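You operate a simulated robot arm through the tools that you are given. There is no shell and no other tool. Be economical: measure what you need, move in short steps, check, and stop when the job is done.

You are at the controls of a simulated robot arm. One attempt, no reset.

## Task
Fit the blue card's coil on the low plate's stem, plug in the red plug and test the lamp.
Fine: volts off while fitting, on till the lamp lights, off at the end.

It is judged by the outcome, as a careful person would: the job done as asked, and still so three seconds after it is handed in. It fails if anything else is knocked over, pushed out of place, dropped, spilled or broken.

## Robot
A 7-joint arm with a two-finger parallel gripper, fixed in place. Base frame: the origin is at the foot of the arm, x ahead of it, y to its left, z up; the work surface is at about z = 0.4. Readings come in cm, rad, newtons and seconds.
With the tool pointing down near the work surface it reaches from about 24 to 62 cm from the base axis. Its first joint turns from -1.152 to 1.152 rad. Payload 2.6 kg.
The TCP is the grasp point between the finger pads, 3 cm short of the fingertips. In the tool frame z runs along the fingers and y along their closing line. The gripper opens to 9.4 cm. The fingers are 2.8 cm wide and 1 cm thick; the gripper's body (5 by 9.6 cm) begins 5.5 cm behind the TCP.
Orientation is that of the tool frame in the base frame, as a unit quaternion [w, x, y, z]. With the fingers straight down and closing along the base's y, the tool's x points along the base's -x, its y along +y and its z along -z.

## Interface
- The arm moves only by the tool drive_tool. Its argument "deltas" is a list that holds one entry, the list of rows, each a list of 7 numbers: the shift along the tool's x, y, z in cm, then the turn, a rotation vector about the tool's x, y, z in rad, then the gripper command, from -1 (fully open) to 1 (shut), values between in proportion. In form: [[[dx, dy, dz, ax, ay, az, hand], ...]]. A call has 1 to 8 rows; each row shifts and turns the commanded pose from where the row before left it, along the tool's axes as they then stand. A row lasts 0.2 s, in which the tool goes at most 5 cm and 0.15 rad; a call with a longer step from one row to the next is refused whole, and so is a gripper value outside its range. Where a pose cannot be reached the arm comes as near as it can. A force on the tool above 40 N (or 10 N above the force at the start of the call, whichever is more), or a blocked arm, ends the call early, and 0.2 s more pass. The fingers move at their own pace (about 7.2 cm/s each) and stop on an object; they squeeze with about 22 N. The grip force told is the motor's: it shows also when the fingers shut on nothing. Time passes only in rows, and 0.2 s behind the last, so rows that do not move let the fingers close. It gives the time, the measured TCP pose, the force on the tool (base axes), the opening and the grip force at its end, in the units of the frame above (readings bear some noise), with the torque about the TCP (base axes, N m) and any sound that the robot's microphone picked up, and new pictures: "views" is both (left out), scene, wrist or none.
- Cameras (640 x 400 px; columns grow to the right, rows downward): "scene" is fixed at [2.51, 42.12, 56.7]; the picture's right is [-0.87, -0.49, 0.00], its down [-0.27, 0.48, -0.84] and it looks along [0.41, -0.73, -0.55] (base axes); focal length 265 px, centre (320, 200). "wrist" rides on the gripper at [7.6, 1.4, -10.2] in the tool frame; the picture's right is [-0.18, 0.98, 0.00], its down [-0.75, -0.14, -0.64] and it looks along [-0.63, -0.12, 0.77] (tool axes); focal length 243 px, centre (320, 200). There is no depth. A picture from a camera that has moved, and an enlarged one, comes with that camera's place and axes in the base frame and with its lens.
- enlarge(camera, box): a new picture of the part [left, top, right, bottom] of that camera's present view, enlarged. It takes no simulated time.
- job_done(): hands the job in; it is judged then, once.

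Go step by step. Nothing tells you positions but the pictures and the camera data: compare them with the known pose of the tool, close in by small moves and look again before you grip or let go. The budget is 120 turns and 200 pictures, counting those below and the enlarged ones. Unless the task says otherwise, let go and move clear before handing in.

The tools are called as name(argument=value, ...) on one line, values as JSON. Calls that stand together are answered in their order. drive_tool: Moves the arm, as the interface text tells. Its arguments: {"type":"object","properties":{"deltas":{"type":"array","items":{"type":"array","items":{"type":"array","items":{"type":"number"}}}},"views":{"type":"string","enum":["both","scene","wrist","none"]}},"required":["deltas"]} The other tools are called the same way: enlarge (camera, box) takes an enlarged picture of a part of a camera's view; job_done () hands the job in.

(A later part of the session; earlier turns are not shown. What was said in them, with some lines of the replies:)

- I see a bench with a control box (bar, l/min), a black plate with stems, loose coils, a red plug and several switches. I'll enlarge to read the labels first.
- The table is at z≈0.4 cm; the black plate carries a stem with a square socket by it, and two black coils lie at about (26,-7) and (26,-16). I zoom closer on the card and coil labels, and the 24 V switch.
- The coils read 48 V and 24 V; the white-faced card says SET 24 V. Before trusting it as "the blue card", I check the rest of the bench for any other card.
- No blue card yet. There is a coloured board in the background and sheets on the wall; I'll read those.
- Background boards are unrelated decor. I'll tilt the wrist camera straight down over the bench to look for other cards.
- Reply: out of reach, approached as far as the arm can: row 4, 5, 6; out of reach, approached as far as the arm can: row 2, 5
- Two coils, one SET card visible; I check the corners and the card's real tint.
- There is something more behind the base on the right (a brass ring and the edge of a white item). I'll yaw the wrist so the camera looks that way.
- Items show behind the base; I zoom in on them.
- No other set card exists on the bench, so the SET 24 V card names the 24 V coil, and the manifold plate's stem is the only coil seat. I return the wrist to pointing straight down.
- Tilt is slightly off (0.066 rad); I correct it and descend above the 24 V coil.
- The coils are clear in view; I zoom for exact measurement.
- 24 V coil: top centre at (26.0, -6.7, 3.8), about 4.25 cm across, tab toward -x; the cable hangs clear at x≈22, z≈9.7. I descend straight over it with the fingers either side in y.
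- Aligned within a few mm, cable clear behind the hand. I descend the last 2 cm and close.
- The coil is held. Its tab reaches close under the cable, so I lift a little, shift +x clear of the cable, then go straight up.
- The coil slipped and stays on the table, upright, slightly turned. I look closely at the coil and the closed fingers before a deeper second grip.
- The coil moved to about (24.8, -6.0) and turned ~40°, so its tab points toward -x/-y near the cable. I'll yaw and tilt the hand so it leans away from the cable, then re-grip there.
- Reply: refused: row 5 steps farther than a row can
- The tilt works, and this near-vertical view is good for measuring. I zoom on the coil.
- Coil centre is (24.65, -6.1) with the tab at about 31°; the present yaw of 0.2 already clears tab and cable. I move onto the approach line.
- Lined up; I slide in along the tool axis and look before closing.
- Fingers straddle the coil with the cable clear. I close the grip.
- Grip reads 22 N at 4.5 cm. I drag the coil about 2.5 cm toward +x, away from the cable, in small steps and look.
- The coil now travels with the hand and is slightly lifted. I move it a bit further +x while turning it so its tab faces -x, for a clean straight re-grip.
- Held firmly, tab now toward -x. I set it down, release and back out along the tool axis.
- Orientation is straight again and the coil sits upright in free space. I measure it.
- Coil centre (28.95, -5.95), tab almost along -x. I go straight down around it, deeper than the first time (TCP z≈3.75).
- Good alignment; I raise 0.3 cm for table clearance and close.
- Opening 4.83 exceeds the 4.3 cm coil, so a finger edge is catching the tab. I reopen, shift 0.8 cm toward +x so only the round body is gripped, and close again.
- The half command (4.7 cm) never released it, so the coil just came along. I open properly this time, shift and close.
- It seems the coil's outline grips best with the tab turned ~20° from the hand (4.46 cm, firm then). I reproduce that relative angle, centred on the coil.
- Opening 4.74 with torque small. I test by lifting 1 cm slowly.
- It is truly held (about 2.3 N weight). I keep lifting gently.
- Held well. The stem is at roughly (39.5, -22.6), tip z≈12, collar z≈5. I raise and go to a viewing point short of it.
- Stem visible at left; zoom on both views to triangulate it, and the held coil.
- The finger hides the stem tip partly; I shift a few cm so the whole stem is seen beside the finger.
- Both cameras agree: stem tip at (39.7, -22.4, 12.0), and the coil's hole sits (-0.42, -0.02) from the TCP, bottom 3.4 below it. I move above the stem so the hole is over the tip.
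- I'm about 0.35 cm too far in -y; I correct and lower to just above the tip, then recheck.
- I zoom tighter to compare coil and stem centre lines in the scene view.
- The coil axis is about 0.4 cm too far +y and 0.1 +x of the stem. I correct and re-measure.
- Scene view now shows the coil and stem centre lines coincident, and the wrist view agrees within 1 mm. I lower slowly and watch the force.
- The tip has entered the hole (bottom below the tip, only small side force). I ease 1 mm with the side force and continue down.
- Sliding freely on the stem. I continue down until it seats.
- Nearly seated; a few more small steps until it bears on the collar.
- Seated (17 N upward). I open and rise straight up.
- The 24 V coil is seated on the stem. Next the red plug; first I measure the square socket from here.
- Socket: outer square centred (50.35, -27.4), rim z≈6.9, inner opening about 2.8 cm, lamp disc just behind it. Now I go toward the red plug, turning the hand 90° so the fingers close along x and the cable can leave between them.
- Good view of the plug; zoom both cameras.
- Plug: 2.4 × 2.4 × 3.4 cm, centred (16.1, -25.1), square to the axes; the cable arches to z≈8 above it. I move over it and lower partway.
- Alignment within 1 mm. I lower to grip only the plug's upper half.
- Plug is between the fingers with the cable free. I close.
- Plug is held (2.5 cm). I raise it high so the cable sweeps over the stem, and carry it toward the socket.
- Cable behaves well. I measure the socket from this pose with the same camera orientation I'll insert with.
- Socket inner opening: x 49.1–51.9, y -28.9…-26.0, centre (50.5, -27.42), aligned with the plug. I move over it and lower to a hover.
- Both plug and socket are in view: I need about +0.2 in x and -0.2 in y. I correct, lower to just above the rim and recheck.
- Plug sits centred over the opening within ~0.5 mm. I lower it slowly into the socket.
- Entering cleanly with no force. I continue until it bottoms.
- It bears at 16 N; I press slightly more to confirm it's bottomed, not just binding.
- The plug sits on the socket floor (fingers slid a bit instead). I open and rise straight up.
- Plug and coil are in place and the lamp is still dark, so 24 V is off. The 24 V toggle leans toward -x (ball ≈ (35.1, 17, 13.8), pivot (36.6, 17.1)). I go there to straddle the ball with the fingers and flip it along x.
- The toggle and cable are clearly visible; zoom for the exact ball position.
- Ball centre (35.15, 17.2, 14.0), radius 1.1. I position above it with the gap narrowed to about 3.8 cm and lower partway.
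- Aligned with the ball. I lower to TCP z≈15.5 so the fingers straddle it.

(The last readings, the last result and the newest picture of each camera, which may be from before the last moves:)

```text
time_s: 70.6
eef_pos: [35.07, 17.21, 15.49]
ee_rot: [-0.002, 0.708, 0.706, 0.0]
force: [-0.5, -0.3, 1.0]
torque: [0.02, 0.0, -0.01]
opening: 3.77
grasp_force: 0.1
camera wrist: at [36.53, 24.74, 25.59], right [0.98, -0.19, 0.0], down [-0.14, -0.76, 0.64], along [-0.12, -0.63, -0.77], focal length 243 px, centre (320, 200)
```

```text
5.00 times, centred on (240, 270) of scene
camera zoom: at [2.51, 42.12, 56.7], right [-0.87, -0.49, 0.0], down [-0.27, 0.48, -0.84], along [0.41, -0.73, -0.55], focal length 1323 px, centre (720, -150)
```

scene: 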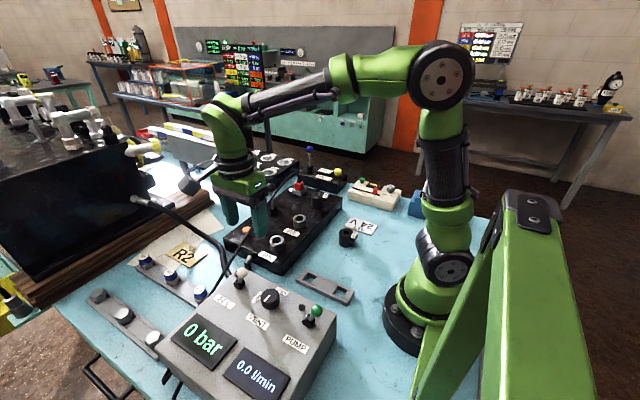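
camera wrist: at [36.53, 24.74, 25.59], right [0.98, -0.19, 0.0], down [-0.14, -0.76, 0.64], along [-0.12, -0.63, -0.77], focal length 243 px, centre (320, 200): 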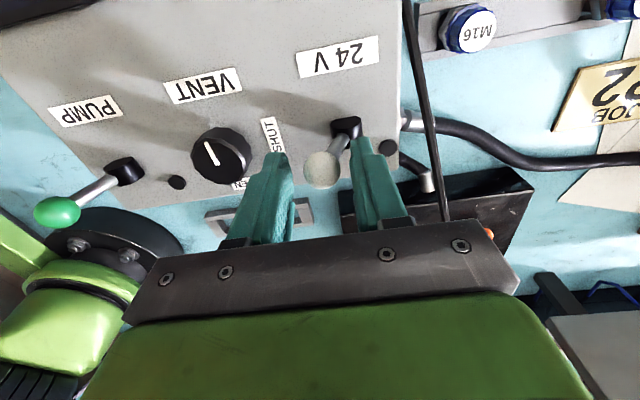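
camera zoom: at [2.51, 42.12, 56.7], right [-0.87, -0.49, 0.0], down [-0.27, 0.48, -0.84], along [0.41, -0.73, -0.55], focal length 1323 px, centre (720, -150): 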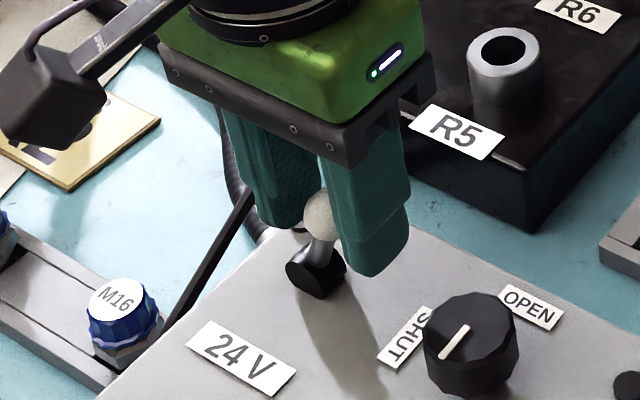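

The ball is between the fingers. I push toward +x in small steps.

drive_tool(deltas=[[[0, 0.4, 0, 0, 0, 0, 0.36], [0, 0.5, 0, 0, 0, 0, 0.36], [0, 0.5, 0, 0, 0, 0, 0.36], [0, 0.5, 0, 0, 0, 0, 0.36], [0, 0.5, 0, 0, 0, 0, 0.36], [0, 0.3, 0, 0, 0, 0, 0.36]]], views="both")

enlarge(camera="scene", box=[200, 230, 280, 310])

enlarge(camera="scene", box=[270, 165, 340, 225])

```text
time_s: 72.0
eef_pos: [37.68, 17.06, 15.52]
ee_rot: [-0.001, 0.708, 0.707, -0.001]
force: [-1.4, -0.5, 0.6]
torque: [-0.02, 0.0, 0.02]
opening: 2.98
grasp_force: 0.3
camera wrist: at [39.23, 24.67, 25.6], right [0.98, -0.19, 0.0], down [-0.14, -0.75, 0.64], along [-0.12, -0.63, -0.77], focal length 243 px, centre (320, 200)
```

scene: 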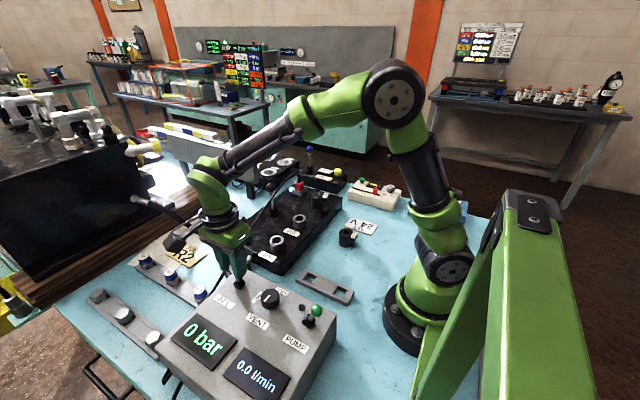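
wrist: 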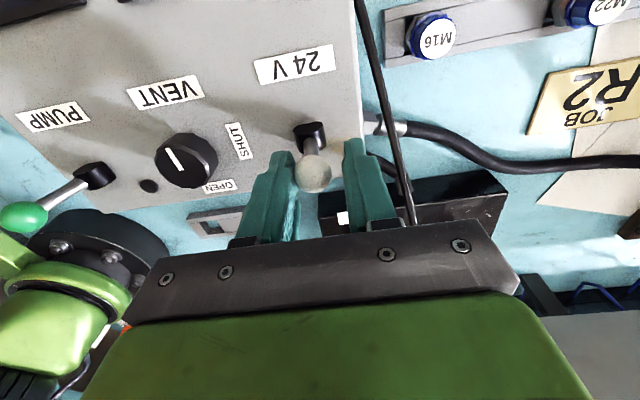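

```text
5.00 times, centred on (240, 270) of scene
camera zoom: at [2.51, 42.12, 56.7], right [-0.87, -0.49, 0.0], down [-0.27, 0.48, -0.84], along [0.41, -0.73, -0.55], focal length 1323 px, centre (720, -150)
```

zoom: 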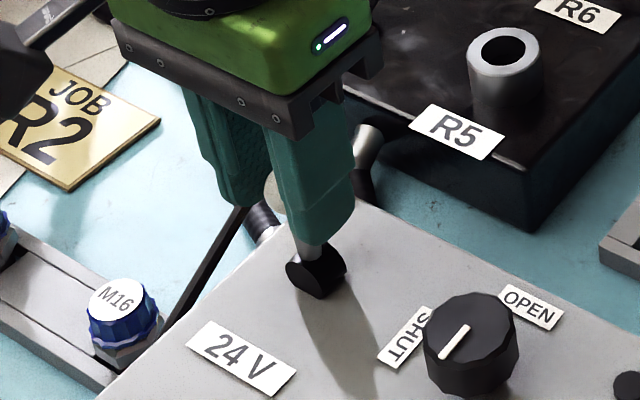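

```text
6.67 times, centred on (305, 195) of scene
camera zoom: at [2.51, 42.12, 56.7], right [-0.87, -0.49, 0.0], down [-0.27, 0.48, -0.84], along [0.41, -0.73, -0.55], focal length 1764 px, centre (420, 233)
```

zoom: 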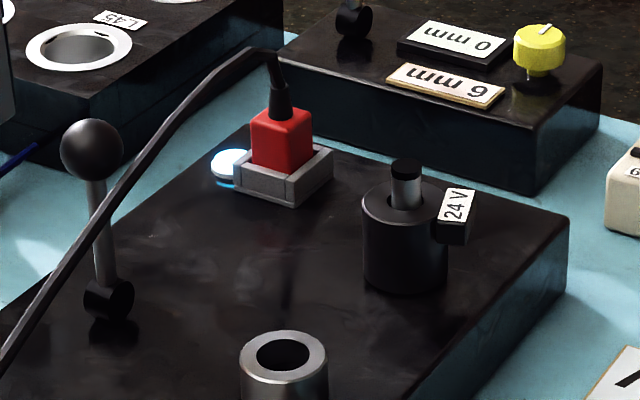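

The lamp glows — test passed. Now I push the toggle back toward -x to switch the volts off.

drive_tool(deltas=[[[0, -0.4, 0, 0, 0, 0, 0.36], [0, -0.5, 0, 0, 0, 0, 0.36], [0, -0.5, 0, 0, 0, 0, 0.36], [0, -0.5, 0, 0, 0, 0, 0.36], [0, -0.5, 0, 0, 0, 0, 0.36], [0, -0.5, 0, 0, 0, 0, 0.36], [0, -0.1, 0, 0, 0, 0, 0.36]]], views="wrist")

enlarge(camera="scene", box=[270, 165, 340, 225])

enlarge(camera="scene", box=[200, 230, 280, 310])

```text
time_s: 73.6
eef_pos: [34.84, 17.31, 15.7]
ee_rot: [-0.001, 0.708, 0.706, -0.001]
force: [0.3, 0.0, 0.1]
torque: [0.04, 0.02, -0.01]
opening: 3.01
grasp_force: 0.0
camera wrist: at [36.32, 24.81, 25.67], right [0.98, -0.19, 0.0], down [-0.14, -0.76, 0.64], along [-0.12, -0.63, -0.77], focal length 243 px, centre (320, 200)
```

wrist: 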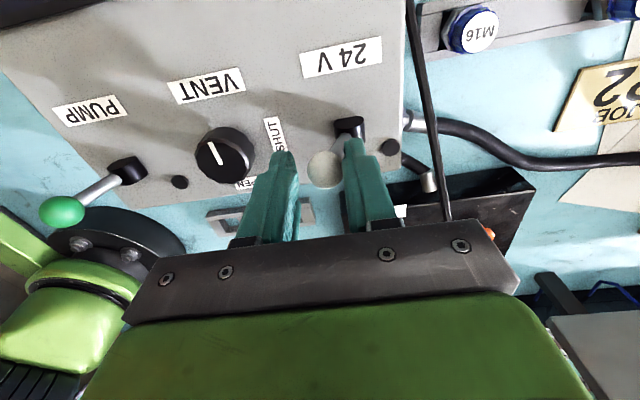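

```text
6.67 times, centred on (305, 195) of scene
camera zoom: at [2.51, 42.12, 56.7], right [-0.87, -0.49, 0.0], down [-0.27, 0.48, -0.84], along [0.41, -0.73, -0.55], focal length 1764 px, centre (420, 233)
```

zoom: 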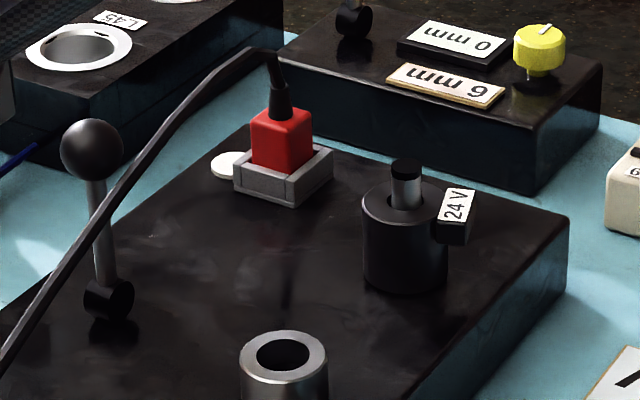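

```text
5.00 times, centred on (240, 270) of scene
camera zoom: at [2.51, 42.12, 56.7], right [-0.87, -0.49, 0.0], down [-0.27, 0.48, -0.84], along [0.41, -0.73, -0.55], focal length 1323 px, centre (720, -150)
```

zoom: 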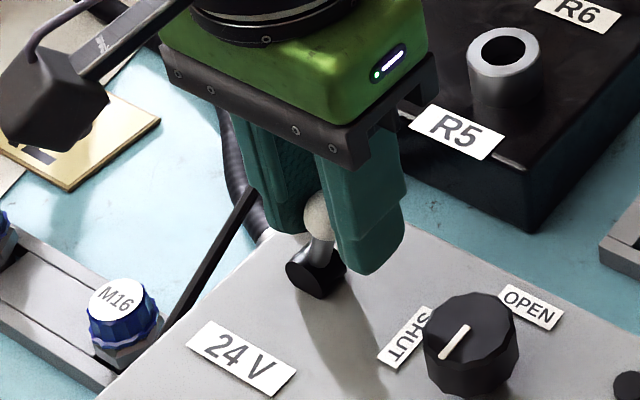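

Lamp is dark and the toggle is back at its off lean. I open a little and rise clear.

drive_tool(deltas=[[[0, 0.2, 0, 0, 0, 0, 0.2], [0, 0, -1.5, 0, 0, 0, 0.2], [0, 0, -3, 0, 0, 0, 0.2], [0, 0, -4, 0, 0, 0, 0], [0, 0, -4, 0, 0, 0, 0], [-4, 0, 0, 0, 0, 0, 0]]], views="both")

enlarge(camera="scene", box=[200, 160, 360, 310])

```text
time_s: 75.0
eef_pos: [35.12, 13.31, 28.08]
ee_rot: [-0.002, 0.707, 0.707, -0.001]
force: [0.0, 0.0, -0.5]
torque: [-0.01, 0.01, 0.01]
opening: 4.7
grasp_force: 0.1
camera wrist: at [36.54, 20.84, 38.22], right [0.98, -0.19, 0.0], down [-0.14, -0.75, 0.64], along [-0.12, -0.63, -0.77], focal length 243 px, centre (320, 200)
```

scene: 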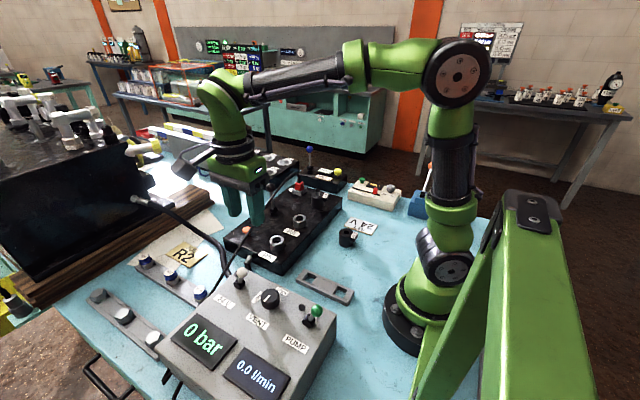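
wrist: 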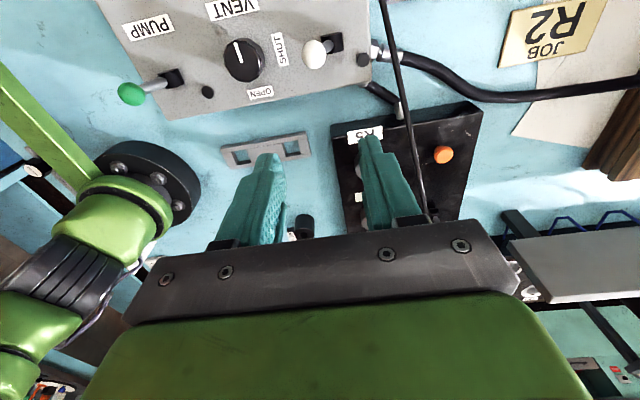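

```text
2.67 times, centred on (280, 235) of scene
camera zoom: at [2.51, 42.12, 56.7], right [-0.87, -0.49, 0.0], down [-0.27, 0.48, -0.84], along [0.41, -0.73, -0.55], focal length 706 px, centre (427, 107)
```

zoom: 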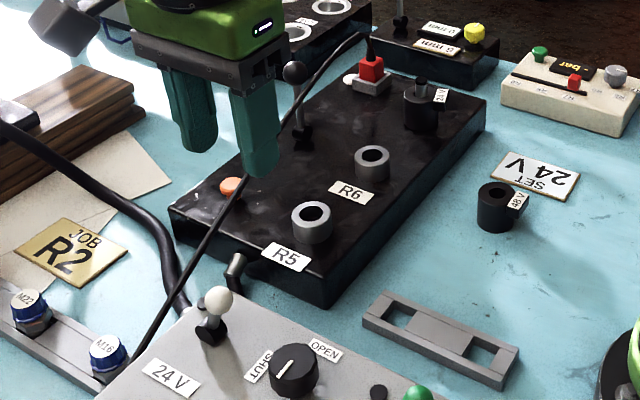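

Coil seated, plug home, lamp tested, 24 V off, nothing else disturbed; the hand is clear. I hand in.

job_done()

```text
The job is handed in.
```

The 24 V coil is on the stem and the red plug is in its socket. The lamp lit when I switched the 24 V on, and the 24 V is off again now.

- **The card:** I found no blue card on the bench. I went by the only coil card there, the white "SET 24 V" one lying on the blue bench top, and left the 48 V coil where it was.
- **The grip:** The coil slipped out of my first grip before it left the table. I slid it a few centimetres along the bench to re-grip it, and nothing else was moved.
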